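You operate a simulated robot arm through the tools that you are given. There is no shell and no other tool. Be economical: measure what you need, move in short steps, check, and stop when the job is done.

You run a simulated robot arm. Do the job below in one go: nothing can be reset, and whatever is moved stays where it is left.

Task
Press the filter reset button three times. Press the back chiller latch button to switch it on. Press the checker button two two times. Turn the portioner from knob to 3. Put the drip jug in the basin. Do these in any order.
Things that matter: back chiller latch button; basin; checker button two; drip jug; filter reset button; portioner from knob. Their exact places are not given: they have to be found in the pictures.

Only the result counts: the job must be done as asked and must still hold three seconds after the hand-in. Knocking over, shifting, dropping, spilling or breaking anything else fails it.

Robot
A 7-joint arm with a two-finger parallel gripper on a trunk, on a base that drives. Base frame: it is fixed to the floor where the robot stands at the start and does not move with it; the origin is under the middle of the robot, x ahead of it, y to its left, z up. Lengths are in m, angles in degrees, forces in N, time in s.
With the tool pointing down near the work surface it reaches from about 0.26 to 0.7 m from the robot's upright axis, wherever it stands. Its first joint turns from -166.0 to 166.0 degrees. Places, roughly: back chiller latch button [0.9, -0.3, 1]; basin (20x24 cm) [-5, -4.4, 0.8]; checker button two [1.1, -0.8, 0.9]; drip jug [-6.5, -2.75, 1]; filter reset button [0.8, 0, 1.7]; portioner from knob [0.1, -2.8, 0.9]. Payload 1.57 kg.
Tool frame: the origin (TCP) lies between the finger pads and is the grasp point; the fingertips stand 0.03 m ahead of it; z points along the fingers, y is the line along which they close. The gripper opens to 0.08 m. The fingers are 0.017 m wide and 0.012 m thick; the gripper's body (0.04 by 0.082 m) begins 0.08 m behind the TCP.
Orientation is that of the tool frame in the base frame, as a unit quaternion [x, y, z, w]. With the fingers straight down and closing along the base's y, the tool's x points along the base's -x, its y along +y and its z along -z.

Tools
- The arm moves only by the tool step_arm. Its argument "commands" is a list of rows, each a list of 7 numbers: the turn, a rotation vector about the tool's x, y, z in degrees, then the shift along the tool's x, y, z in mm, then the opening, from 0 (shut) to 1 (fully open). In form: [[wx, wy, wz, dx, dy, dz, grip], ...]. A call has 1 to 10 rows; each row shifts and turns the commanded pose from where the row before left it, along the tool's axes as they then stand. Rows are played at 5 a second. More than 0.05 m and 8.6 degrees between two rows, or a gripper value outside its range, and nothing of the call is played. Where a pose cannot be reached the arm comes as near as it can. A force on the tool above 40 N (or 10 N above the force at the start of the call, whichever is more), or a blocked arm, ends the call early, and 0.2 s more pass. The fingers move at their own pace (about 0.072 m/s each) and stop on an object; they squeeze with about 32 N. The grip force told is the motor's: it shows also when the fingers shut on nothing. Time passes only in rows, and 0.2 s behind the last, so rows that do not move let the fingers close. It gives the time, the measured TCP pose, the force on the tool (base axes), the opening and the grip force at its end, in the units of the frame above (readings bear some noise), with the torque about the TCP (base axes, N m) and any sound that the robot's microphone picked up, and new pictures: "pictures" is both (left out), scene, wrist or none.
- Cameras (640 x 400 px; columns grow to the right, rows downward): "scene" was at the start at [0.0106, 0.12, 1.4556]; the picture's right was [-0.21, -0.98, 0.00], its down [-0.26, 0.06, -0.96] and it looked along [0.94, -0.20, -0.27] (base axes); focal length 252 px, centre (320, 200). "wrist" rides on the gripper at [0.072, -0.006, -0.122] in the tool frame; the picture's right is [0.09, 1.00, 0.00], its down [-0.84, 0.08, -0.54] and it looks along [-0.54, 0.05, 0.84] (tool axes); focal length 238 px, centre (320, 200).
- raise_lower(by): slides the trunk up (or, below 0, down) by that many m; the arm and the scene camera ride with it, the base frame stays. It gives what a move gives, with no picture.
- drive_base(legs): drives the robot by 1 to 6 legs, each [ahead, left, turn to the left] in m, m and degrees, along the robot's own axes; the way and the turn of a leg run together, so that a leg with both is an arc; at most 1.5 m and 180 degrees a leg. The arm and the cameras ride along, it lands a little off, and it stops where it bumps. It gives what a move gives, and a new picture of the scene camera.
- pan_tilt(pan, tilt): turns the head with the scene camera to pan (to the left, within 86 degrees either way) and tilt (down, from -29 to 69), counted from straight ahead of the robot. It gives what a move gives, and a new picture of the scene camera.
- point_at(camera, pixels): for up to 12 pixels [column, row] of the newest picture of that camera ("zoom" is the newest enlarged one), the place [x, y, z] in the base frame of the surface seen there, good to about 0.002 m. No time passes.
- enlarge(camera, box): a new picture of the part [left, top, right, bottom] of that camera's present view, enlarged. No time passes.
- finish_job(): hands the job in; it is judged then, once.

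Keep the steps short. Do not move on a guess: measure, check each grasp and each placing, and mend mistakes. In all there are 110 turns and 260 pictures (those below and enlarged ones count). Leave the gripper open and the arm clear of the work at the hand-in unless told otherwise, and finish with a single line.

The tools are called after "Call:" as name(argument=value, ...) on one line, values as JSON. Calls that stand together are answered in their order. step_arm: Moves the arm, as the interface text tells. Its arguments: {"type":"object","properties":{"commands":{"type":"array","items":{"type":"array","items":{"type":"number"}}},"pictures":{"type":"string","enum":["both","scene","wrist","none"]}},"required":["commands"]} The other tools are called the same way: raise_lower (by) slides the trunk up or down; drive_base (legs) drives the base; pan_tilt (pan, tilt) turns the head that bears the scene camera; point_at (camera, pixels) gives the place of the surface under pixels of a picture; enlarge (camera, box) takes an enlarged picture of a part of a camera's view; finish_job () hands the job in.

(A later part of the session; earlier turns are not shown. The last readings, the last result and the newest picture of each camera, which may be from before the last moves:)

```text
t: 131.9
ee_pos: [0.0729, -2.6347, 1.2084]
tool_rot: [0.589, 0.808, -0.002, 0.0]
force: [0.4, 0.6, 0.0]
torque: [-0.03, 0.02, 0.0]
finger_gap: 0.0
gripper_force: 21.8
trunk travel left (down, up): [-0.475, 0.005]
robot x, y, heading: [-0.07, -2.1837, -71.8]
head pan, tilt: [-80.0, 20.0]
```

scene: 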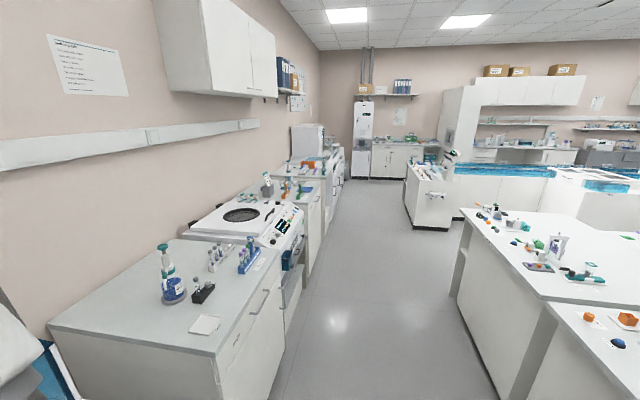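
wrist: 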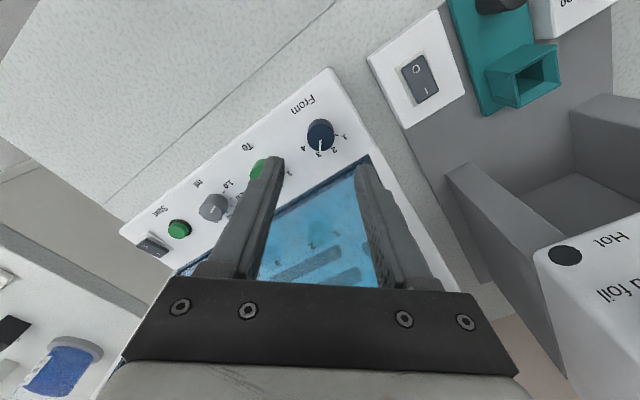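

The aisle leads toward the jug and basin. Measure the aisle edges on the floor and the end.

Call:
point_at(camera="scene", pixels=[[272, 390], [305, 290], [318, 250], [330, 215], [345, 185], [455, 290], [410, 220], [408, 180], [500, 380], [375, 180], [400, 150], [340, 155]])

Call:
enlarge(camera="scene", box=[260, 60, 480, 230])

```text
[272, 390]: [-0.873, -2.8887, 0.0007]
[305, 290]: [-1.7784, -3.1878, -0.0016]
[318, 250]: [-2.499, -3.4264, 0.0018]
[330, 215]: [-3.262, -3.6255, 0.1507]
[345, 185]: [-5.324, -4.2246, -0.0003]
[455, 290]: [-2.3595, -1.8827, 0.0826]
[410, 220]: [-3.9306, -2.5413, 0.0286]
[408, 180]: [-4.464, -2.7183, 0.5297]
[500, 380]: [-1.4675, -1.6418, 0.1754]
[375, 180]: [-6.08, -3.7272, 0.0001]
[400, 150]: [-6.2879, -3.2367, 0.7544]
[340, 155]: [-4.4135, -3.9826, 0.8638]
```

```text
2.35 times, centred on (370, 145) of scene
```

zoom: 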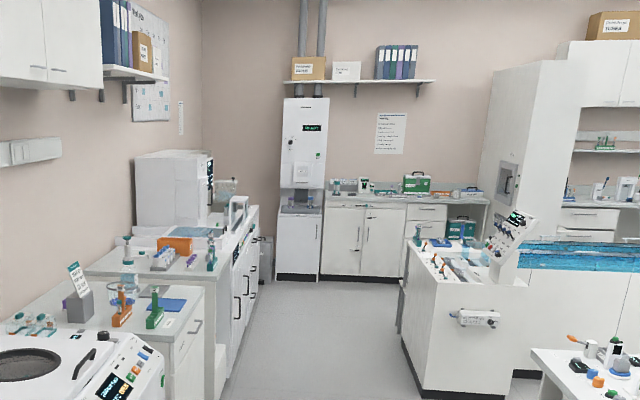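

The aisle runs between about v=-2.37 and v=-1.2 (room frame). I back to the aisle's middle, turn right 90°, and go ahead 3 m in two legs.

Call:
drive_base(legs=[[-0.26, 0, 0], [0, 0, -90], [1.5, 0, 0], [1.5, 0, 0]])

Call:
pan_tilt(pan=0, tilt=20)

```text
t: 158.5
ee_pos: [-3.4749, -2.9447, 1.2088]
tool_rot: [0.99, 0.143, -0.001, -0.001]
force: [0.5, 1.2, 0.6]
torque: [0.0, 0.02, 0.0]
finger_gap: 0.0001
gripper_force: 21.3
trunk travel left (down, up): [-0.475, 0.005]
robot x, y, heading: [-3.0181, -2.8133, -164.0]
head pan, tilt: [-80.0, 20.0]
```

scene: 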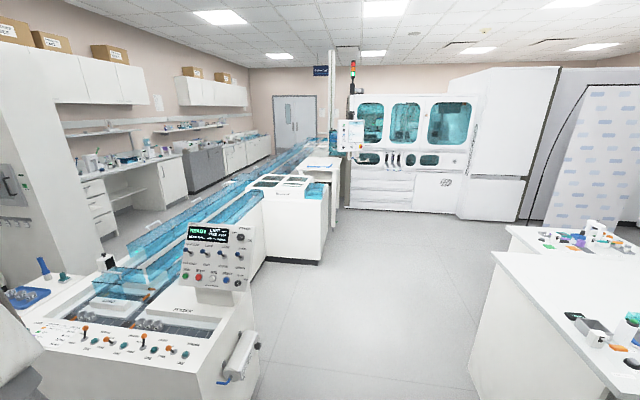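

```text
t: 160.0
ee_pos: [-3.4744, -2.946, 1.2097]
tool_rot: [0.99, 0.143, 0.0, 0.0]
force: [0.4, -0.9, -0.2]
torque: [-0.03, 0.01, 0.03]
finger_gap: 0.0002
gripper_force: 21.0
trunk travel left (down, up): [-0.475, 0.005]
robot x, y, heading: [-3.0183, -2.8144, -163.8]
head pan, tilt: [0.0, 20.0]
```

scene: 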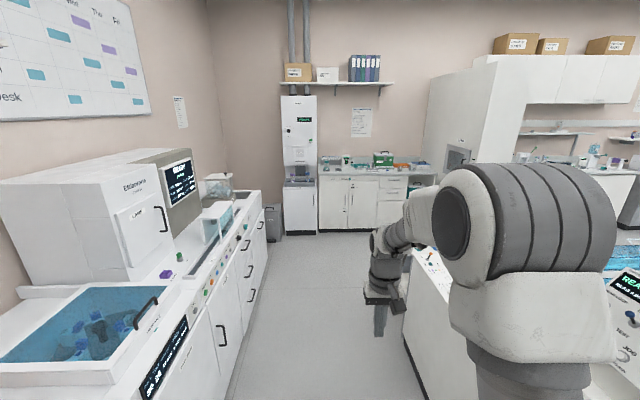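

Call:
enlarge(camera="scene", box=[260, 100, 480, 240])

Call:
enlarge(camera="scene", box=[150, 140, 290, 300])

Call:
point_at(camera="scene", pixels=[[460, 158], [440, 180], [430, 150], [405, 165], [385, 165], [300, 210], [345, 230], [275, 235], [220, 185], [240, 195], [225, 395], [405, 340]])

```text
2.86 times, centred on (370, 170) of scene
```

zoom: 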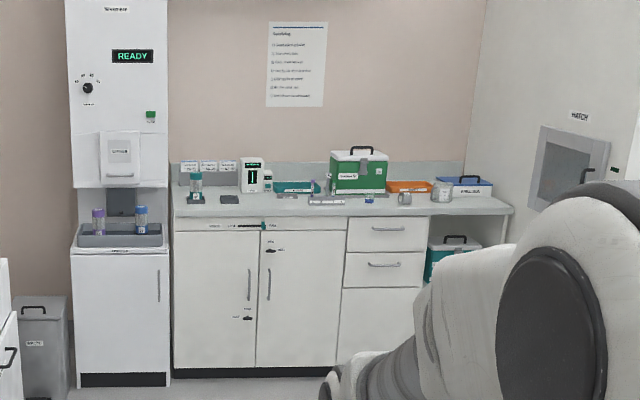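

```text
2.50 times, centred on (220, 220) of scene
```

zoom: 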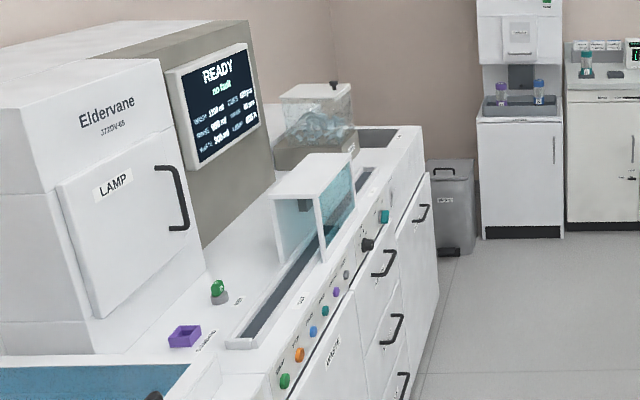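

```text
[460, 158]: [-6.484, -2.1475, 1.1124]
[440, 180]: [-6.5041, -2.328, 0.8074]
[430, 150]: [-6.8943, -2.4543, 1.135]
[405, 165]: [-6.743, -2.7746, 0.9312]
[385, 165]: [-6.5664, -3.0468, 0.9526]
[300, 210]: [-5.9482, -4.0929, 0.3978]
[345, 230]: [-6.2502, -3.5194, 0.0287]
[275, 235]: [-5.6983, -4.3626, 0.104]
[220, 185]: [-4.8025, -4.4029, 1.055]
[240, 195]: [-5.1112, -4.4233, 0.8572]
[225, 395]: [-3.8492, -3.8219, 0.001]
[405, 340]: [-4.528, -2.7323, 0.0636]
```

The basin is the recess at the left machine's far end; the jug is near the right end of the end bench. Drive ahead 2.2 m and look.

Call:
drive_base(legs=[[0, 0, 1.8], [1.1, 0, 0], [1.1, 0, 0]])

Call:
pan_tilt(pan=-30, tilt=30)

```text
t: 175.0
ee_pos: [-5.5667, -3.629, 1.2086]
tool_rot: [0.989, 0.151, -0.001, -0.001]
force: [-0.1, 0.1, -0.4]
torque: [0.0, 0.0, 0.0]
finger_gap: 0.0
gripper_force: 21.3
trunk travel left (down, up): [-0.475, 0.005]
robot x, y, heading: [-5.1123, -3.4887, -162.7]
head pan, tilt: [0.0, 20.0]
```

scene: 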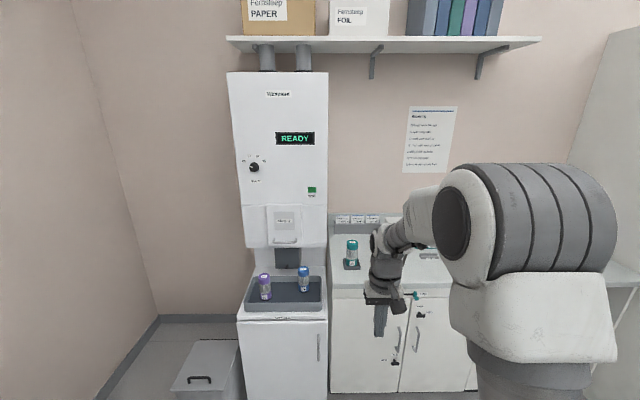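

```text
t: 175.9
ee_pos: [-5.5681, -3.6285, 1.209]
tool_rot: [0.989, 0.151, -0.001, -0.001]
force: [0.5, 0.1, -0.2]
torque: [-0.02, -0.01, -0.03]
finger_gap: 0.0003
gripper_force: 20.8
trunk travel left (down, up): [-0.475, 0.005]
robot x, y, heading: [-5.1124, -3.4883, -162.9]
head pan, tilt: [-30.0, 30.0]
```

scene: 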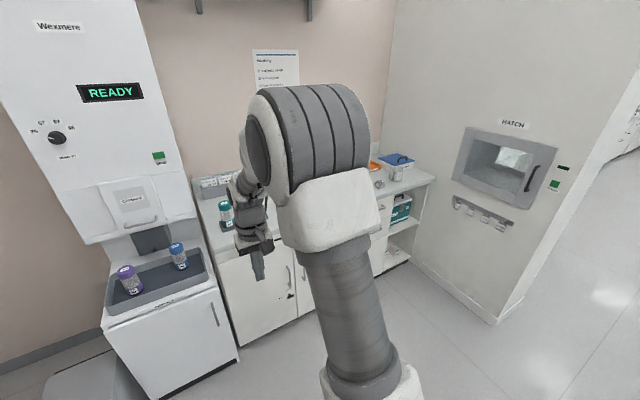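

Call:
pan_tilt(pan=-75, tilt=35)

Call:
step_arm(commands=[[0, 0, 0, 0, 0, 0, 1.0]], pictures="wrist")

```text
t: 177.1
ee_pos: [-5.5666, -3.6287, 1.2091]
tool_rot: [0.988, 0.151, -0.001, 0.0]
force: [0.8, 0.5, -0.6]
torque: [0.01, 0.0, -0.01]
finger_gap: 0.0001
gripper_force: 20.8
trunk travel left (down, up): [-0.475, 0.005]
robot x, y, heading: [-5.1117, -3.489, -162.8]
head pan, tilt: [-75.0, 35.0]
```

scene: 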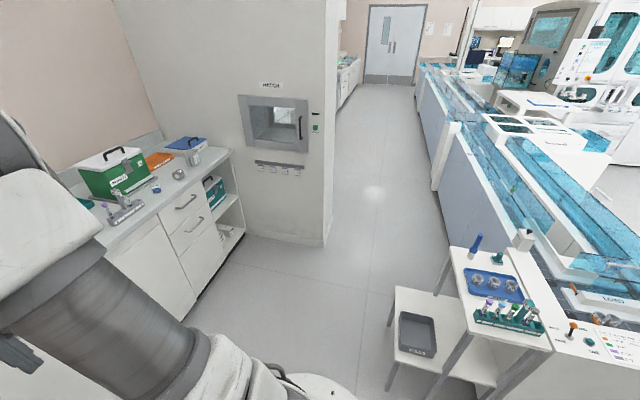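

```text
t: 177.4
ee_pos: [-5.5664, -3.6286, 1.2098]
tool_rot: [0.988, 0.151, -0.002, -0.001]
force: [0.1, 0.7, 0.5]
torque: [0.02, 0.01, 0.02]
finger_gap: 0.0524
gripper_force: 0.1
trunk travel left (down, up): [-0.475, 0.005]
robot x, y, heading: [-5.1128, -3.4826, -162.4]
head pan, tilt: [-75.0, 35.0]
```

wrist: 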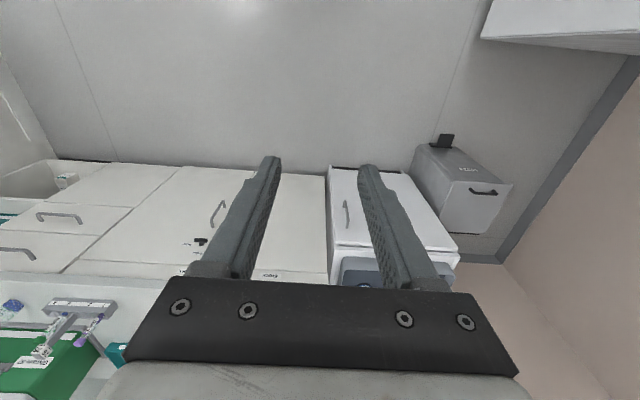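

A jug is at (193,156) and a small cup at (178,174). Enlarge and measure.

Call:
enlarge(camera="scene", box=[70, 120, 250, 230])

Call:
point_at(camera="scene", pixels=[[193, 150], [193, 162], [178, 174], [232, 152], [150, 205], [325, 240], [390, 385], [390, 290], [245, 235], [455, 250], [185, 145], [430, 345]])

```text
3.56 times, centred on (160, 175) of scene
```

zoom: 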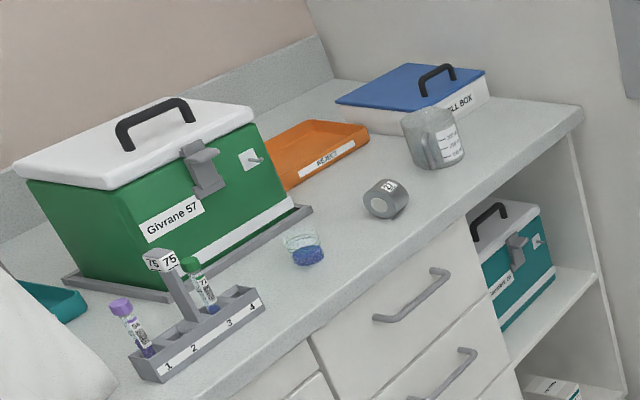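

```text
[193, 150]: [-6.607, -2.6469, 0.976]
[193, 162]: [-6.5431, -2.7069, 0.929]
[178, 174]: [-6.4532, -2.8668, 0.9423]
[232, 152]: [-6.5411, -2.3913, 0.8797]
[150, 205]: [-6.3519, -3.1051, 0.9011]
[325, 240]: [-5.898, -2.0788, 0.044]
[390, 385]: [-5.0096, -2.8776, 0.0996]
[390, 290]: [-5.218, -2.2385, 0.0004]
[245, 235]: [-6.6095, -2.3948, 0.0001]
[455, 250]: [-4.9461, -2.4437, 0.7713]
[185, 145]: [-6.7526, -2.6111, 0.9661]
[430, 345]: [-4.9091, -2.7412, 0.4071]
```

The clear graduated jug is at about (-6.57,-2.69). Drive there: ahead 0.15, right 0.4, ahead 0.2, right 0.55.

Call:
drive_base(legs=[[0.15, 0, 0], [0, -0.4, 0], [0.2, 0, 0], [0, -0.55, 0]])

Call:
pan_tilt(pan=-10, tilt=45)

Call:
step_arm(commands=[[0, 0, 0, 0, 0, 0, 1.0]], pictures="wrist")

```text
t: 188.0
ee_pos: [-6.1819, -2.8261, 1.2093]
tool_rot: [0.988, 0.157, -0.001, -0.001]
force: [-0.4, 0.3, 0.0]
torque: [0.01, -0.01, 0.0]
finger_gap: 0.08
gripper_force: 0.0
trunk travel left (down, up): [-0.475, 0.005]
robot x, y, heading: [-5.7282, -2.684, -162.1]
head pan, tilt: [-75.0, 35.0]
```

scene: 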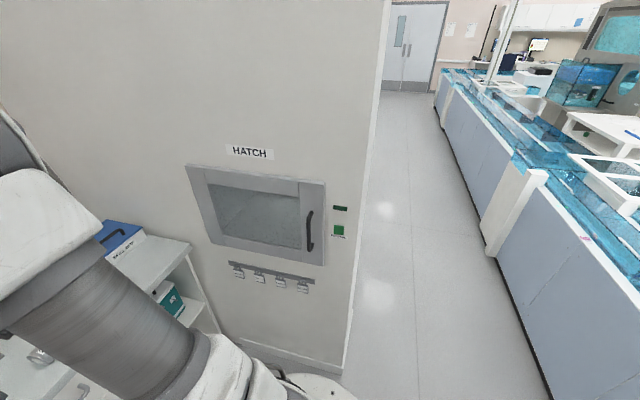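

```text
t: 189.3
ee_pos: [-6.182, -2.8275, 1.2085]
tool_rot: [0.988, 0.157, -0.001, -0.001]
force: [-1.1, 0.6, 0.6]
torque: [0.0, -0.03, 0.0]
finger_gap: 0.08
gripper_force: 0.0
trunk travel left (down, up): [-0.475, 0.005]
robot x, y, heading: [-5.7292, -2.6866, -162.5]
head pan, tilt: [-10.0, 45.0]
```

scene: 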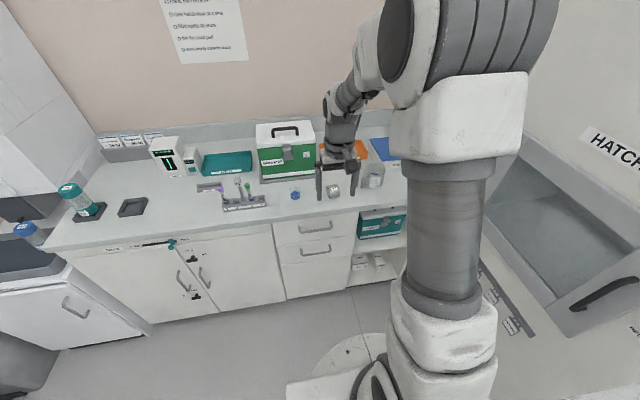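

```text
t: 189.7
ee_pos: [-6.1819, -2.8277, 1.209]
tool_rot: [0.988, 0.157, -0.001, 0.0]
force: [-0.5, 0.3, -0.3]
torque: [-0.01, 0.02, 0.03]
finger_gap: 0.08
gripper_force: 0.1
trunk travel left (down, up): [-0.475, 0.005]
robot x, y, heading: [-5.7308, -2.6809, -162.2]
head pan, tilt: [-10.0, 45.0]
```

wrist: 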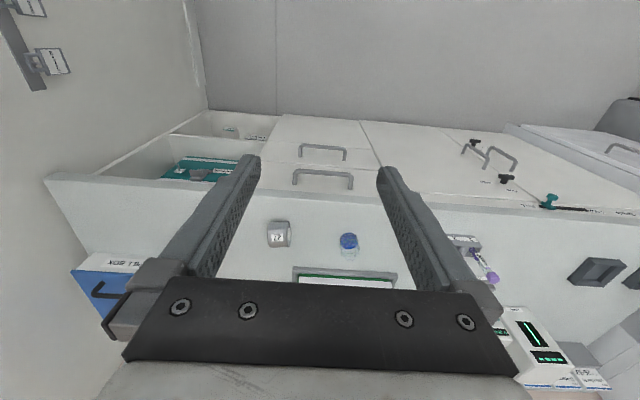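

Call:
enlarge(camera="scene", box=[300, 130, 420, 220])

Call:
point_at(camera="scene", pixels=[[372, 170], [372, 180], [365, 175], [380, 172], [372, 192], [333, 191], [360, 210], [383, 150], [355, 150]])

```text
4.44 times, centred on (360, 175) of scene
```

zoom: 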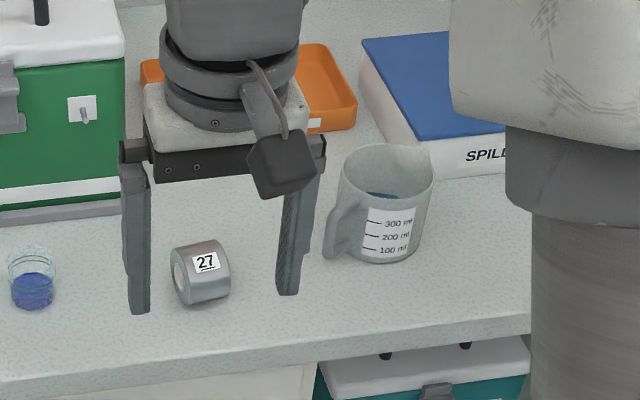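

```text
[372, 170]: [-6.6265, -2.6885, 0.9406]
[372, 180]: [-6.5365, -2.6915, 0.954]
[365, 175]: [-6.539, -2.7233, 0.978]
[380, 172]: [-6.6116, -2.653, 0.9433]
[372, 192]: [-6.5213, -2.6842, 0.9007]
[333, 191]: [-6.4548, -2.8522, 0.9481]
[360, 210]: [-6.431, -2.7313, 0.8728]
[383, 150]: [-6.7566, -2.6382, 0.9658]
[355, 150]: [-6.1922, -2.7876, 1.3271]
```

The jug contains liquid; its handle points to its left-front. Measure rim and handle from the enlarged view.

Call:
point_at(camera="zoom", pixels=[[347, 165], [431, 160], [395, 146], [370, 188], [420, 185], [345, 215], [330, 255], [340, 200], [360, 260], [410, 250], [388, 195], [352, 250]])

```text
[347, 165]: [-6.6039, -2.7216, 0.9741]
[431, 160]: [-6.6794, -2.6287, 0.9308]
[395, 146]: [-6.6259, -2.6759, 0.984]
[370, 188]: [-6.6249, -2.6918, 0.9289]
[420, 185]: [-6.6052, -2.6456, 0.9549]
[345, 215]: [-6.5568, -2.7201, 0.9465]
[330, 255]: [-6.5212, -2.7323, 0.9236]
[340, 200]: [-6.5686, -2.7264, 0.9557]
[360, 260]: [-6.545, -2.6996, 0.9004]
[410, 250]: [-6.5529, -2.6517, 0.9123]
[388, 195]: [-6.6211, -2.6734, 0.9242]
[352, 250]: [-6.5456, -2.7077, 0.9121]
```

The jug is 0.85 m away; drive right 0.15 m and ahead 0.2 m, then take a wrist look.

Call:
drive_base(legs=[[0, -0.15, 0], [0.2, 0, 0]])

Call:
step_arm(commands=[[0, 0, 0, 0, -30, 0, 1.0], [0, 0, 0, 0, -30, 0, 1.0], [0, 0, 0, 0, -30, 0, 1.0]], pictures="both")

```text
t: 193.0
ee_pos: [-6.4215, -2.7508, 1.2089]
tool_rot: [0.987, 0.158, -0.002, 0.0]
force: [0.6, -0.4, -0.4]
torque: [0.02, -0.03, -0.03]
finger_gap: 0.0801
gripper_force: 0.1
trunk travel left (down, up): [-0.475, 0.005]
robot x, y, heading: [-5.971, -2.6012, -161.9]
head pan, tilt: [-10.0, 45.0]
```

scene: 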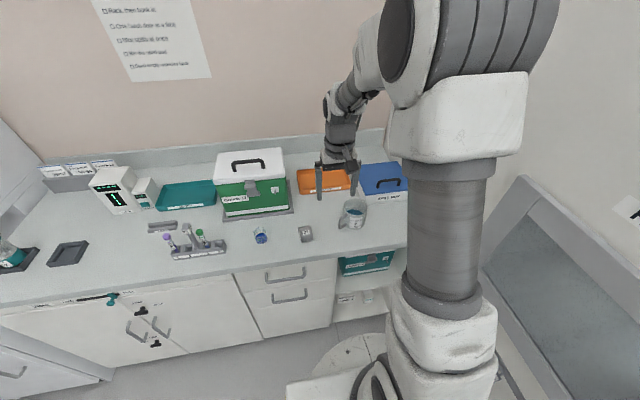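

```text
t: 193.8
ee_pos: [-6.4497, -2.6631, 1.209]
tool_rot: [0.987, 0.159, -0.001, 0.0]
force: [-0.1, -0.3, 0.4]
torque: [-0.02, 0.0, 0.01]
finger_gap: 0.08
gripper_force: 0.1
trunk travel left (down, up): [-0.475, 0.005]
robot x, y, heading: [-5.9708, -2.6067, -161.7]
head pan, tilt: [-10.0, 45.0]
```

scene: 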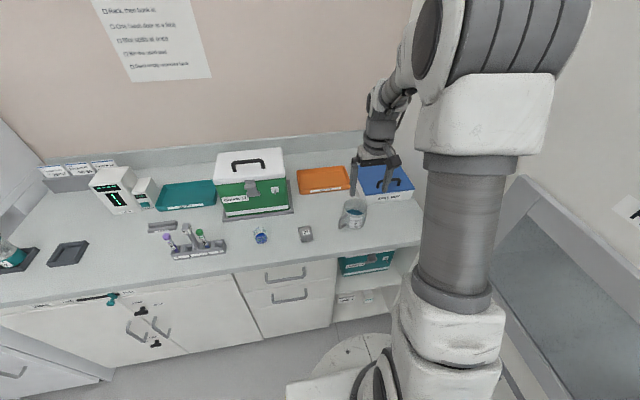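
wrist: 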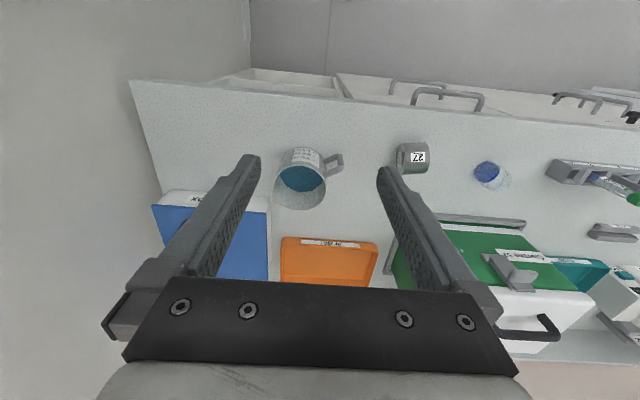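

Call:
enlarge(camera="wrist", box=[255, 130, 365, 225])

Call:
enlarge(camera="scene", box=[320, 180, 390, 240])

Call:
point_at(camera="zoom", pixels=[[218, 150], [418, 150], [320, 125], [320, 190], [250, 250], [280, 230], [235, 200], [400, 240], [300, 270], [360, 270], [340, 290]])

```text
4.21 times, centred on (310, 178) of wrist
```

zoom: 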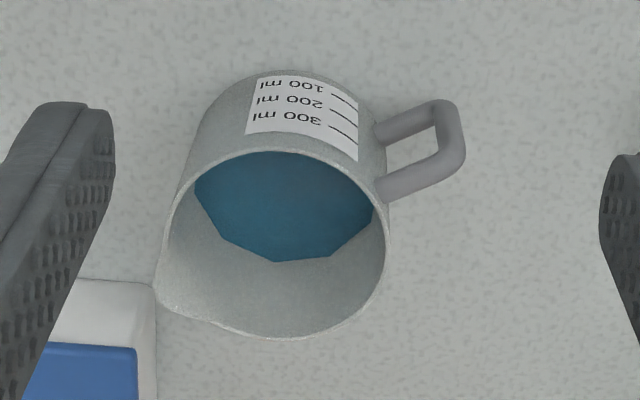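

```text
6.67 times, centred on (355, 210) of scene
```

zoom: 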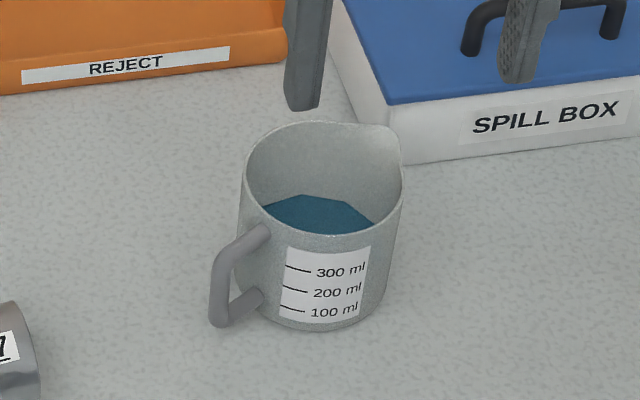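

```text
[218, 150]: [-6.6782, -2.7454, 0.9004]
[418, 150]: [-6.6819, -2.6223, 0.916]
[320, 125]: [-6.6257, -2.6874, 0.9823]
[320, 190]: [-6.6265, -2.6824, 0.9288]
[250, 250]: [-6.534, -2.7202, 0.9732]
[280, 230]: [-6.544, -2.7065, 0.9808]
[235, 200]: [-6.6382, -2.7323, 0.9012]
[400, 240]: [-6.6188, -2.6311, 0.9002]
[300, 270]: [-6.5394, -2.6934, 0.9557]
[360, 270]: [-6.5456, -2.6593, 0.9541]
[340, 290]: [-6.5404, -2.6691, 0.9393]
```

The jug is 88 mm wide (too wide to span), rim at 0.983, liquid surface near 0.93. I'll pinch its wall — one finger in, one out — at 100° from the handle, fingertips above the liquid. Move above that wall spot and rotate 45°.

Call:
step_arm(commands=[[0, 0, 0, -33.7, -18.3, 0, 0.5], [0, 0, 0, -33.7, -18.3, 0, 0.5], [0, 0, 0, -33.7, -18.3, 0, 0.5], [0, 0, 7.5, 0, 0, 0, 0.5], [0, 0, 7.5, 0, 0, 0, 0.5], [0, 0, 7.5, 0, 0, 0, 0.5], [0, 0, 7.5, 0, 0, 0, 0.5], [0, 0, 7.5, 0, 0, 0, 0.5], [0, 0, 7.5, 0, 0, 0, 0.5], [0, 0, 0, 0, 0, 40, 0.5]], pictures="wrist")

Call:
enlarge(camera="wrist", box=[240, 60, 400, 180])

```text
t: 196.0
ee_pos: [-6.5637, -2.644, 1.1682]
tool_rot: [0.973, -0.232, -0.001, 0.001]
force: [0.3, -0.5, -0.5]
torque: [-0.04, -0.01, 0.0]
finger_gap: 0.04
gripper_force: 0.2
trunk travel left (down, up): [-0.475, 0.005]
robot x, y, heading: [-5.9707, -2.6053, -161.9]
head pan, tilt: [-10.0, 45.0]
```

wrist: 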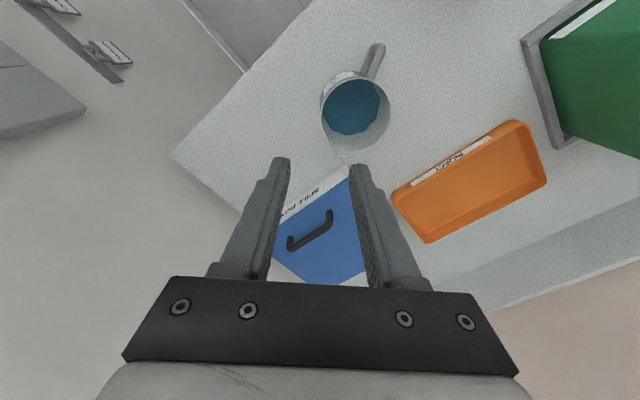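

```text
3.33 times, centred on (320, 120) of wrist
```

zoom: 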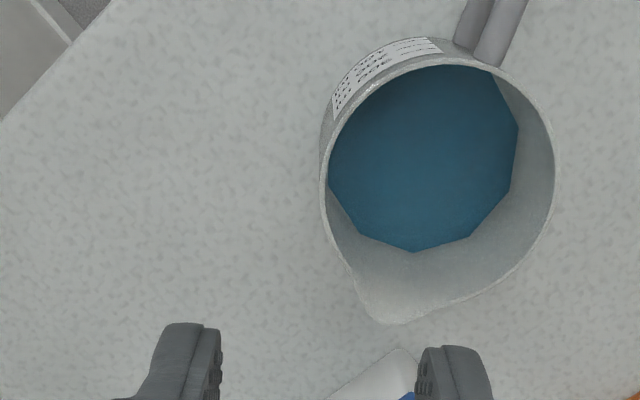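

The pinch spot is the jug's left rim in this view. Measure the rim precisely.

Call:
point_at(camera="zoom", pixels=[[323, 170], [326, 170], [329, 195], [555, 165], [552, 165], [440, 57], [334, 140], [440, 150], [345, 180], [325, 185]])

```text
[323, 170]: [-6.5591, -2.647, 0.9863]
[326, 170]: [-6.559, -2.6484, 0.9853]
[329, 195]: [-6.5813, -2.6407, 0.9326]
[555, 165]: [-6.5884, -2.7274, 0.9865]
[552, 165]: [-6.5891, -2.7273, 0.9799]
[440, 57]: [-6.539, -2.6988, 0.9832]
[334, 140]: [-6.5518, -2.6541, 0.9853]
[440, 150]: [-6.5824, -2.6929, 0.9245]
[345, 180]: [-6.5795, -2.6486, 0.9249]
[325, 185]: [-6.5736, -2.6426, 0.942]
```

Rim centre (-6.580,-2.685), radius 43 mm, rim z 0.986. Correct by (4, 2.6) mm and descend to straddle the wall, tips at about 0.95.

Call:
step_arm(commands=[[0, 0, 0, 4.1, 2.6, 0, 0.5], [0, 0, 0, 0, 0, 40, 0.5], [0, 0, 0, 0, 0, 40, 0.5], [0, 0, 0, 0, 0, 40, 0.5], [0, 0, 0, 0, 0, 25, 0.5], [0, 0, 0, 0, 0, 0, 0.5]], pictures="both")

Call:
enlarge(camera="scene", box=[320, 160, 420, 240])

```text
t: 197.4
ee_pos: [-6.56, -2.6476, 1.0248]
tool_rot: [0.973, -0.232, -0.001, -0.001]
force: [-0.4, -0.7, -0.4]
torque: [-0.01, 0.02, 0.01]
finger_gap: 0.04
gripper_force: 0.1
trunk travel left (down, up): [-0.475, 0.005]
robot x, y, heading: [-5.9664, -2.6057, -161.6]
head pan, tilt: [-10.0, 45.0]
```

scene: 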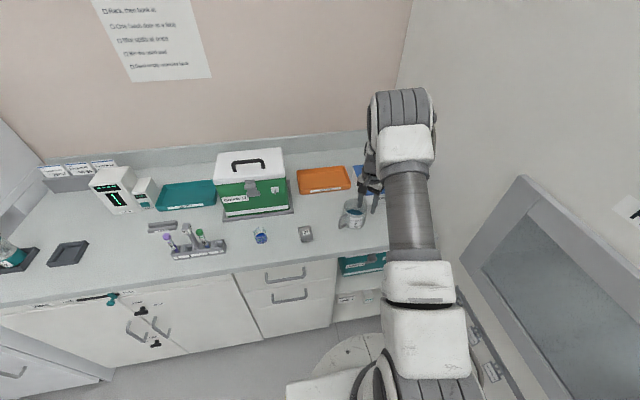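
wrist: 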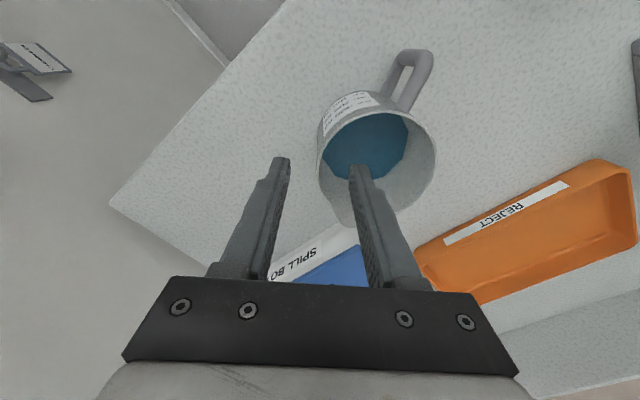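

```text
5.00 times, centred on (370, 200) of scene
```

zoom: 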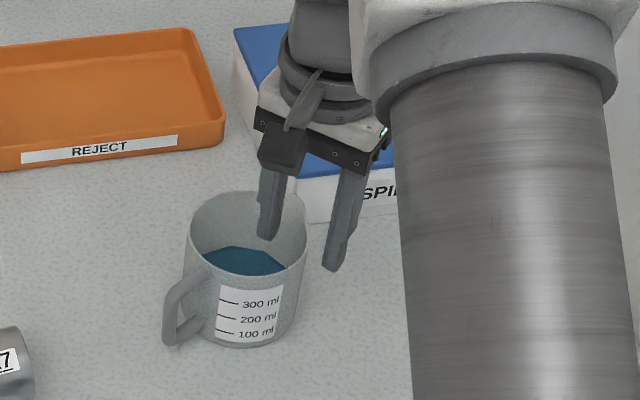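

Straddling properly. Descend 46 mm more and close gently on the wall.

Call:
step_arm(commands=[[0, 0, 0, 0, 0, 25, 0.5], [0, 0, 0, 0, 0, 21, 0.5], [0, 0, 0, 0, 0, 0, 0.3], [0, 0, 0, 0, 0, 0, 0.15]], pictures="wrist")

Call:
enlarge(camera="wrist", box=[260, 60, 460, 230])

```text
t: 198.4
ee_pos: [-6.5614, -2.6483, 0.9785]
tool_rot: [0.973, -0.232, -0.001, -0.001]
force: [0.5, -0.3, 0.4]
torque: [0.01, 0.0, -0.01]
finger_gap: 0.012
gripper_force: 0.1
trunk travel left (down, up): [-0.475, 0.005]
robot x, y, heading: [-5.9697, -2.6056, -162.1]
head pan, tilt: [-10.0, 45.0]
```

wrist: 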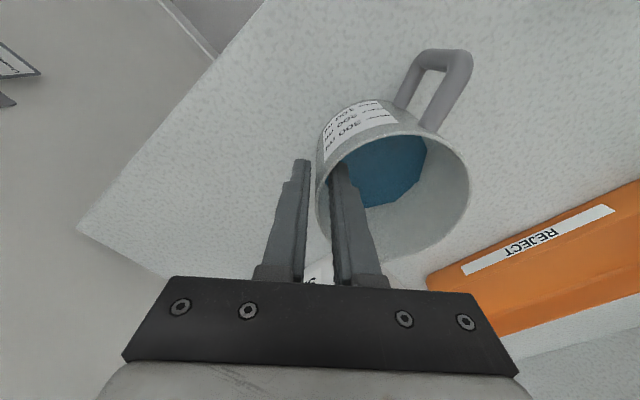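

```text
2.35 times, centred on (360, 145) of wrist
```

zoom: 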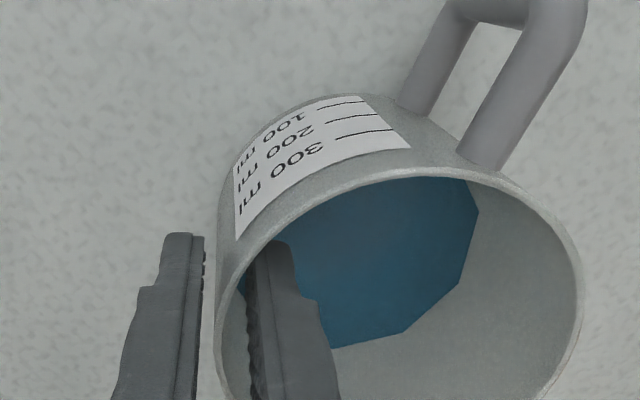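

The wall is between the pads with nearly even gaps. Close fully.

Call:
step_arm(commands=[[0, 0, 0, 0, 0, 0, 0.0], [0, 0, 0, 0, 0, 0, 0.0], [0, 0, 0, 0, 0, 0, 0.0]], pictures="none")

```text
t: 199.2
ee_pos: [-6.561, -2.6476, 0.9773]
tool_rot: [0.973, -0.232, -0.001, 0.0]
force: [0.2, 0.3, 0.1]
torque: [0.01, 0.05, 0.0]
finger_gap: 0.0024
gripper_force: 23.3
trunk travel left (down, up): [-0.475, 0.005]
robot x, y, heading: [-5.9703, -2.6038, -161.9]
head pan, tilt: [-10.0, 45.0]
```

Gripping a 2.4 mm wall. Lift 15 mm slowly and check for slip or tilt.

Call:
step_arm(commands=[[0, 0, 0, 0, 0, -3, 0.0], [0, 0, 0, 0, 0, -4, 0.0], [0, 0, 0, 0, 0, -8, 0.0], [0, 0, 0, 0, 0, 0, 0.0]], pictures="both")

Call:
enlarge(camera="scene", box=[320, 160, 420, 240])

```text
t: 200.2
ee_pos: [-6.5596, -2.6472, 0.9928]
tool_rot: [0.973, -0.232, -0.001, 0.0]
force: [0.2, 0.2, -1.2]
torque: [0.02, -0.02, 0.04]
finger_gap: 0.0026
gripper_force: 24.0
trunk travel left (down, up): [-0.475, 0.005]
robot x, y, heading: [-5.9682, -2.6061, -161.8]
head pan, tilt: [-10.0, 45.0]
```

scene: 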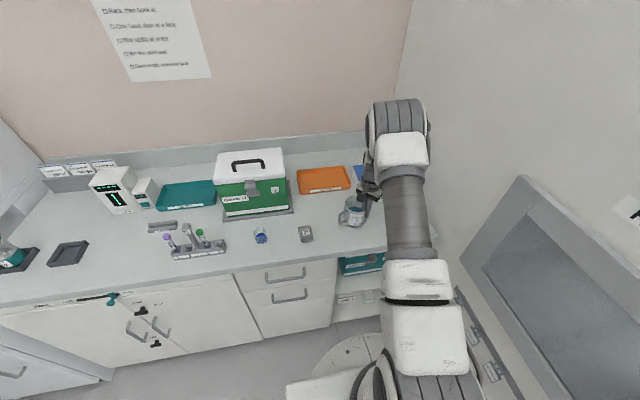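
wrist: 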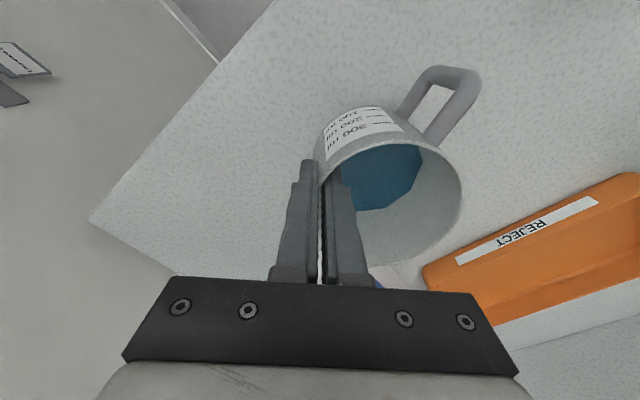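

```text
5.00 times, centred on (370, 200) of scene
```

zoom: 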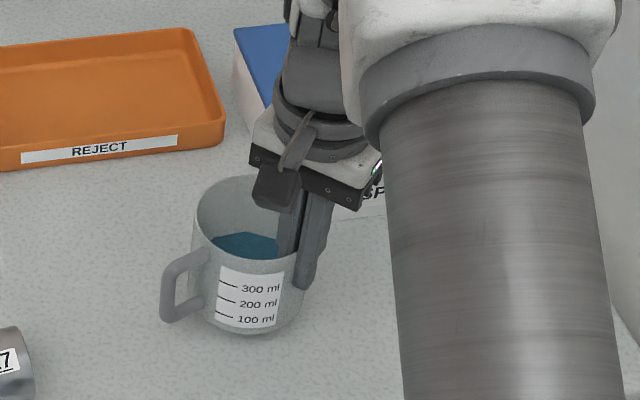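

Call:
point_at(camera="wrist", pixels=[[318, 175], [461, 180], [395, 137], [440, 215]])

Call:
point_at(camera="zoom", pixels=[[235, 178], [245, 262], [245, 330], [180, 265]])

```text
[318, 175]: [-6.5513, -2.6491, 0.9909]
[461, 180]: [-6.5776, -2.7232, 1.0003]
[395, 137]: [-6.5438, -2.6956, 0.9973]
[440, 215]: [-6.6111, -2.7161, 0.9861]
```

```text
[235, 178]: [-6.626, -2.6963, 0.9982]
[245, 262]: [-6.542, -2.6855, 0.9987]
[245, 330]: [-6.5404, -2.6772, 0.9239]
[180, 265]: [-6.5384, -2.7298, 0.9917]
```

Lifted and level (rim at 0.998 all round). Raise 0.12 m and pull in slowly.

Call:
step_arm(commands=[[0, 0, 0, 0, 0, -10, 0.0], [0, 0, 0, 0, 0, -20, 0.0], [0, 0, 0, 0, 0, -25, 0.0], [0, 0, 0, 0, 0, -25, 0.0], [0, 0, 0, 0, 0, -25, 0.0], [0, 0, 0, 0, 0, -15, 0.0], [0, 0, 0, 14, -14, 0, 0.0], [0, 0, 0, 18, -18, 0, 0.0], [0, 0, 0, 18, -18, 0, 0.0], [0, 0, 0, 14, -14, 0, 0.0]], pictures="wrist")

```text
t: 202.4
ee_pos: [-6.4736, -2.6195, 1.113]
tool_rot: [0.973, -0.232, -0.001, -0.001]
force: [-0.4, 0.1, -0.4]
torque: [0.03, -0.06, 0.0]
finger_gap: 0.0023
gripper_force: 24.2
trunk travel left (down, up): [-0.475, 0.005]
robot x, y, heading: [-5.9675, -2.6051, -162.2]
head pan, tilt: [-10.0, 45.0]
```

wrist: 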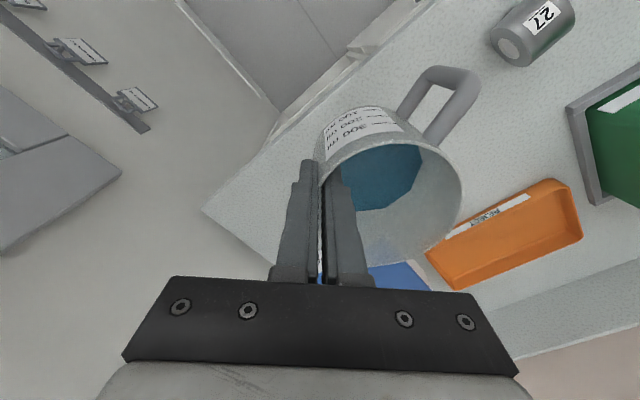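

Held level. Drive: back 0.32, left 1.07, then turn left 90° to face the basin side.

Call:
drive_base(legs=[[-0.32, 0, 0], [0, 1.07, 0], [0, 0, 90]])

Call:
pan_tilt(pan=10, tilt=45)

Call:
step_arm(commands=[[0, 0, 0, 0, 0, 0, 0.0]], pictures="wrist")

```text
t: 218.2
ee_pos: [-5.3307, -4.034, 1.1122]
tool_rot: [0.858, 0.513, 0.0, 0.0]
force: [1.4, -0.6, 0.2]
torque: [0.03, 0.03, -0.01]
finger_gap: 0.0025
gripper_force: 23.9
trunk travel left (down, up): [-0.475, 0.005]
robot x, y, heading: [-5.3361, -3.5286, -73.3]
head pan, tilt: [-10.0, 45.0]
```

scene: 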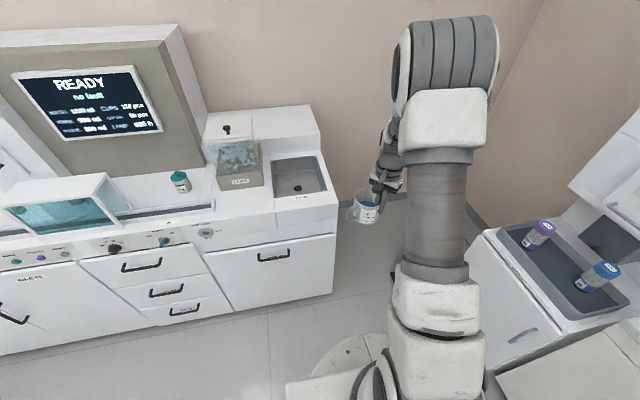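

```text
t: 219.0
ee_pos: [-5.3304, -4.0331, 1.1134]
tool_rot: [0.858, 0.514, -0.001, 0.0]
force: [-0.1, 0.3, -1.4]
torque: [0.01, 0.03, -0.01]
finger_gap: 0.0023
gripper_force: 24.4
trunk travel left (down, up): [-0.475, 0.005]
robot x, y, heading: [-5.3367, -3.5279, -73.1]
head pan, tilt: [10.0, 45.0]
```

scene: 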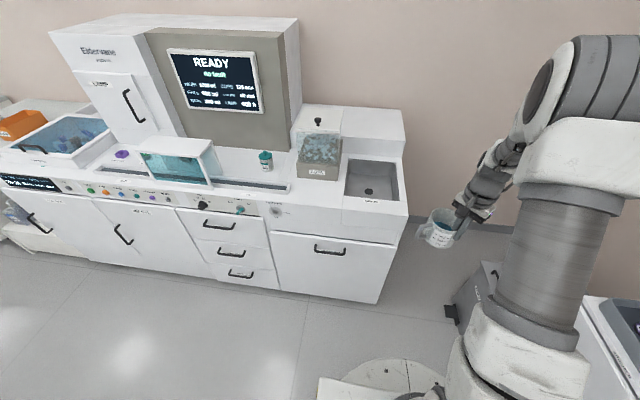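

```text
t: 219.4
ee_pos: [-5.3302, -4.0344, 1.1137]
tool_rot: [0.858, 0.514, -0.001, 0.0]
force: [0.5, 0.4, 0.2]
torque: [0.02, 0.03, 0.0]
finger_gap: 0.0024
gripper_force: 23.3
trunk travel left (down, up): [-0.475, 0.005]
robot x, y, heading: [-5.3346, -3.5279, -73.3]
head pan, tilt: [10.0, 45.0]
```

wrist: 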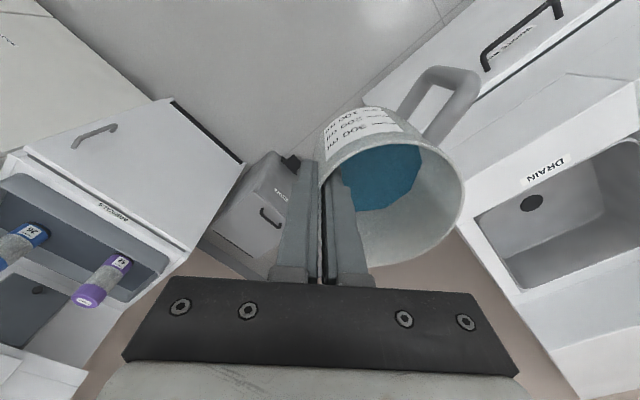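

The basin (labelled DRAIN) is at (372,180). Measure its corners and floor.

Call:
enlarge(camera="scene", box=[320, 130, 440, 220])

Call:
point_at(camera="scene", pixels=[[349, 159], [396, 161], [346, 194], [398, 201], [368, 190], [385, 185], [360, 178], [342, 150], [320, 170], [404, 215], [400, 130], [375, 201]])

```text
4.44 times, centred on (380, 175) of scene
```

zoom: 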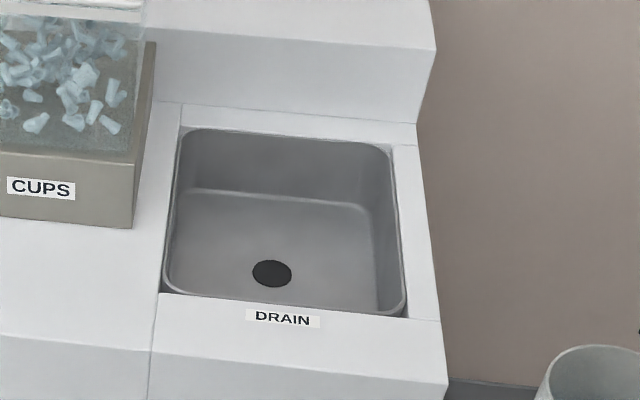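

```text
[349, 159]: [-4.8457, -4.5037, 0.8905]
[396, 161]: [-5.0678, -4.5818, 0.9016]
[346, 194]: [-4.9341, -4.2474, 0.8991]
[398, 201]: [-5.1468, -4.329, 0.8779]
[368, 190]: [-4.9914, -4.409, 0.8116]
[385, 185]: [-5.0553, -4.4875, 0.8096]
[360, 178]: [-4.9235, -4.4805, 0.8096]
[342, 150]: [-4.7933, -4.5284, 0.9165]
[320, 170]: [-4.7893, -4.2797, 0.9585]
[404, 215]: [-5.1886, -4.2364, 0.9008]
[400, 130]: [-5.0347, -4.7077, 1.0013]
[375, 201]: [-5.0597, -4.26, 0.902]
```

Basin centre about (-4.999,-4.415), floor z 0.81, rim 0.90. Drive ahead 0.33 m.

Call:
drive_base(legs=[[0.33, 0, 0]])

Call:
point_at(camera="scene", pixels=[[320, 200]])

```text
t: 222.1
ee_pos: [-5.2354, -4.3457, 1.1138]
tool_rot: [0.857, 0.515, -0.001, 0.001]
force: [0.4, -0.8, -1.1]
torque: [0.0, 0.03, 0.01]
finger_gap: 0.0024
gripper_force: 24.3
trunk travel left (down, up): [-0.475, 0.005]
robot x, y, heading: [-5.2388, -3.8409, -72.8]
head pan, tilt: [10.0, 45.0]
```

scene: 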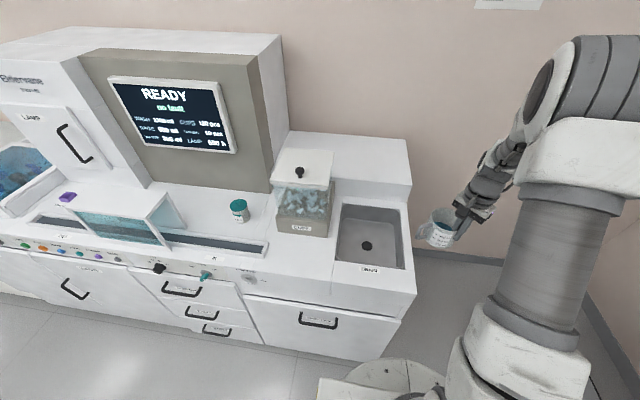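

```text
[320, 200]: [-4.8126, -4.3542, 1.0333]
```

Move the jug over the basin slowly at this height.

Call:
step_arm(commands=[[0, 0, 0, 3, 14, 0, 0.0], [0, 0, 0, 5, 25, 0, 0.0], [0, 0, 0, 6, 30, 0, 0.0], [0, 0, 0, 6, 30, 0, 0.0], [0, 0, 0, 6, 30, 0, 0.0], [0, 0, 0, 6, 30, 0, 0.0], [0, 0, 0, 5, 25, 0, 0.0], [0, 0, 0, 4, 20, 0, 0.0], [0, 0, 0, 0, 0, 0, 0.0]], pictures="both")

Call:
enlarge(camera="scene", box=[300, 150, 460, 290])

```text
t: 224.1
ee_pos: [-5.0342, -4.4041, 1.1128]
tool_rot: [0.857, 0.515, -0.001, 0.0]
force: [0.3, 0.2, -1.4]
torque: [0.0, 0.01, 0.01]
finger_gap: 0.0024
gripper_force: 23.7
trunk travel left (down, up): [-0.475, 0.005]
robot x, y, heading: [-5.2374, -3.8401, -72.9]
head pan, tilt: [10.0, 45.0]
```

scene: 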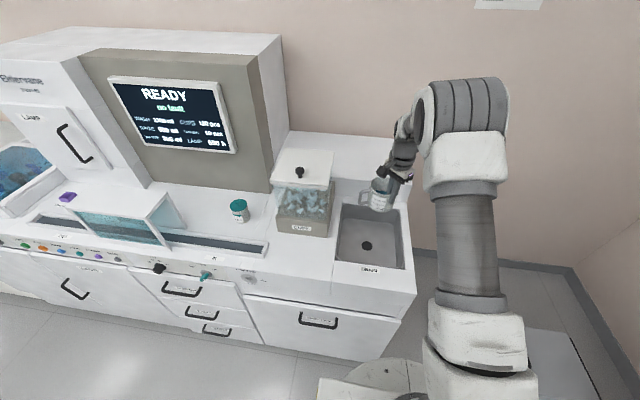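
wrist: 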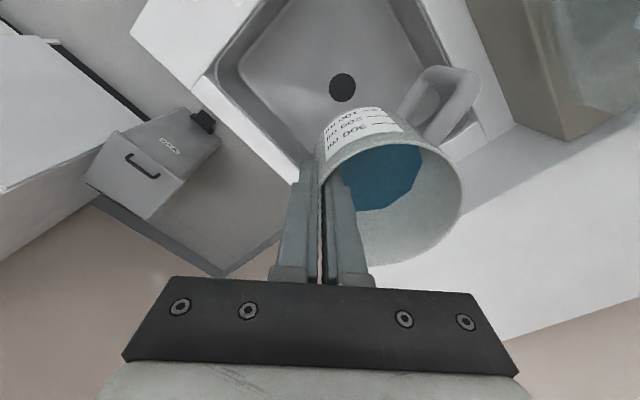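

```text
2.86 times, centred on (380, 220) of scene
```

zoom: 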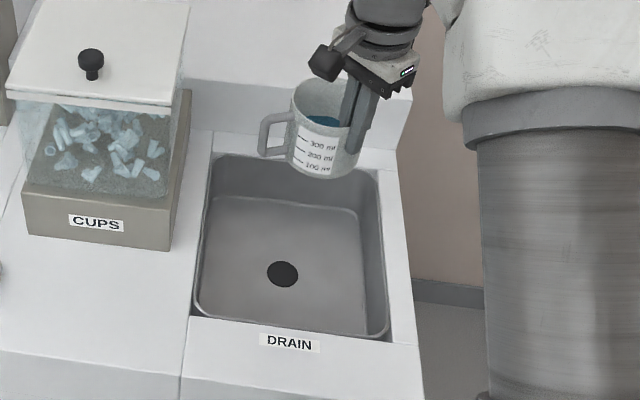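

Re-measure basin rim corners and the jug's rim from here.

Call:
point_at(camera="zoom", pixels=[[212, 155], [380, 172], [192, 312], [388, 340], [215, 200], [358, 212], [204, 302], [368, 330], [283, 275], [320, 172], [278, 140], [300, 100]])

Call:
point_at(camera="wrist", pixels=[[318, 175], [462, 185], [395, 140], [470, 80], [342, 87]])

```text
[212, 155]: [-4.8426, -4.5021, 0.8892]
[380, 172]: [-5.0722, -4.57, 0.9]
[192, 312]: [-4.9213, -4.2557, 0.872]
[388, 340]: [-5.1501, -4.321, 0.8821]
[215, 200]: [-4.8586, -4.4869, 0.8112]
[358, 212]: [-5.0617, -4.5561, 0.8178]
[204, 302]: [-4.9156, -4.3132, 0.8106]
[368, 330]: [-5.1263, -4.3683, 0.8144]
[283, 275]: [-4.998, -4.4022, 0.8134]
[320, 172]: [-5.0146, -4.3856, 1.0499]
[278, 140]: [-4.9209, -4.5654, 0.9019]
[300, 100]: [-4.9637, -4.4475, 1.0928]
```

```text
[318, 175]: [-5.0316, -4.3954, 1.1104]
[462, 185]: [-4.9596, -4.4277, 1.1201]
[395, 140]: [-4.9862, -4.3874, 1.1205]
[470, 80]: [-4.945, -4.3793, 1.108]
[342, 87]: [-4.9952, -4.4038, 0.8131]
```

The jug is over the basin's middle. Contact expected at TCP z≈0.889. Descend 200 mm, then check.

Call:
step_arm(commands=[[0, 0, 0, 0, 0, 15, 0.0], [0, 0, 0, 0, 0, 25, 0.0], [0, 0, 0, 0, 0, 30, 0.0], [0, 0, 0, 0, 0, 30, 0.0], [0, 0, 0, 0, 0, 30, 0.0], [0, 0, 0, 0, 0, 30, 0.0], [0, 0, 0, 0, 0, 25, 0.0], [0, 0, 0, 0, 0, 15, 0.0], [0, 0, 0, 0, 0, 0, 0.0]], pictures="both")

Call:
enlarge(camera="scene", box=[300, 170, 460, 290])

```text
t: 226.1
ee_pos: [-5.0354, -4.4054, 0.9121]
tool_rot: [0.857, 0.516, -0.001, 0.001]
force: [-0.8, -0.6, -0.7]
torque: [0.01, -0.01, 0.01]
finger_gap: 0.0023
gripper_force: 23.9
trunk travel left (down, up): [-0.475, 0.005]
robot x, y, heading: [-5.2383, -3.84, -73.3]
head pan, tilt: [10.0, 45.0]
```

scene: 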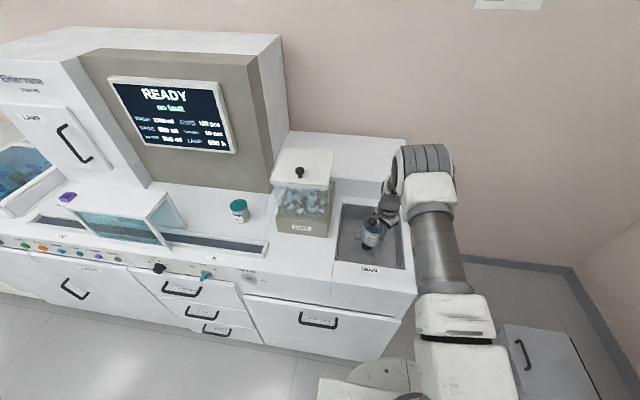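
wrist: 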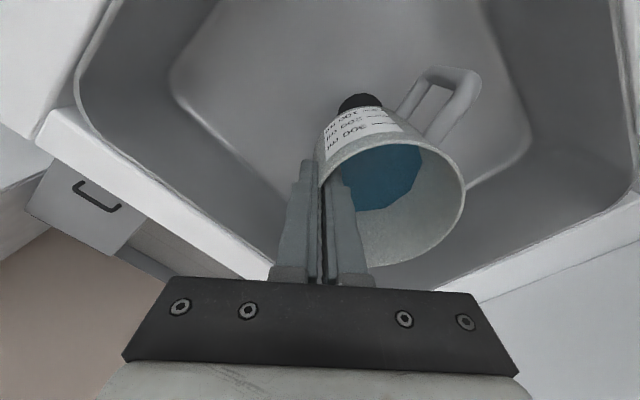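

```text
3.33 times, centred on (380, 230) of scene
```

zoom: 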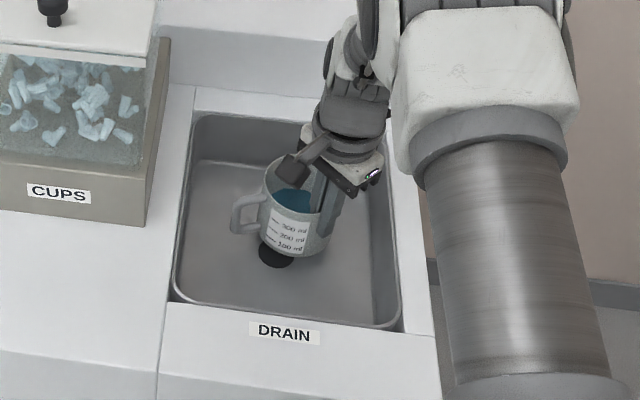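

Well inside the basin. Lower 18 mm, then 2 mm steps to feel the floor.

Call:
step_arm(commands=[[0, 0, 0, 0, 0, 12, 0.0], [0, 0, 0, 0, 0, 7, 0.0], [0, 0, 0, 0, 0, 2, 0.0], [0, 0, 0, 0, 0, 2, 0.0]], pictures="none")

```text
t: 227.1
ee_pos: [-5.0354, -4.4044, 0.8899]
tool_rot: [0.857, 0.515, -0.001, 0.001]
force: [-0.2, 0.4, 0.9]
torque: [0.01, 0.04, 0.02]
finger_gap: 0.0025
gripper_force: 24.0
trunk travel left (down, up): [-0.475, 0.005]
robot x, y, heading: [-5.2388, -3.8415, -73.0]
head pan, tilt: [10.0, 45.0]
```

Call:
step_arm(commands=[[0, 0, 0, 0, 0, 1.5, 0.0], [0, 0, 0, 0, 0, 0, 0.0]], pictures="none")

```text
t: 227.7
ee_pos: [-5.0349, -4.406, 0.889]
tool_rot: [0.857, 0.515, -0.001, 0.0]
force: [-0.2, 0.1, -0.3]
torque: [0.03, 0.06, 0.0]
finger_gap: 0.0022
gripper_force: 23.5
trunk travel left (down, up): [-0.475, 0.005]
robot x, y, heading: [-5.2377, -3.8396, -72.8]
head pan, tilt: [10.0, 45.0]
```

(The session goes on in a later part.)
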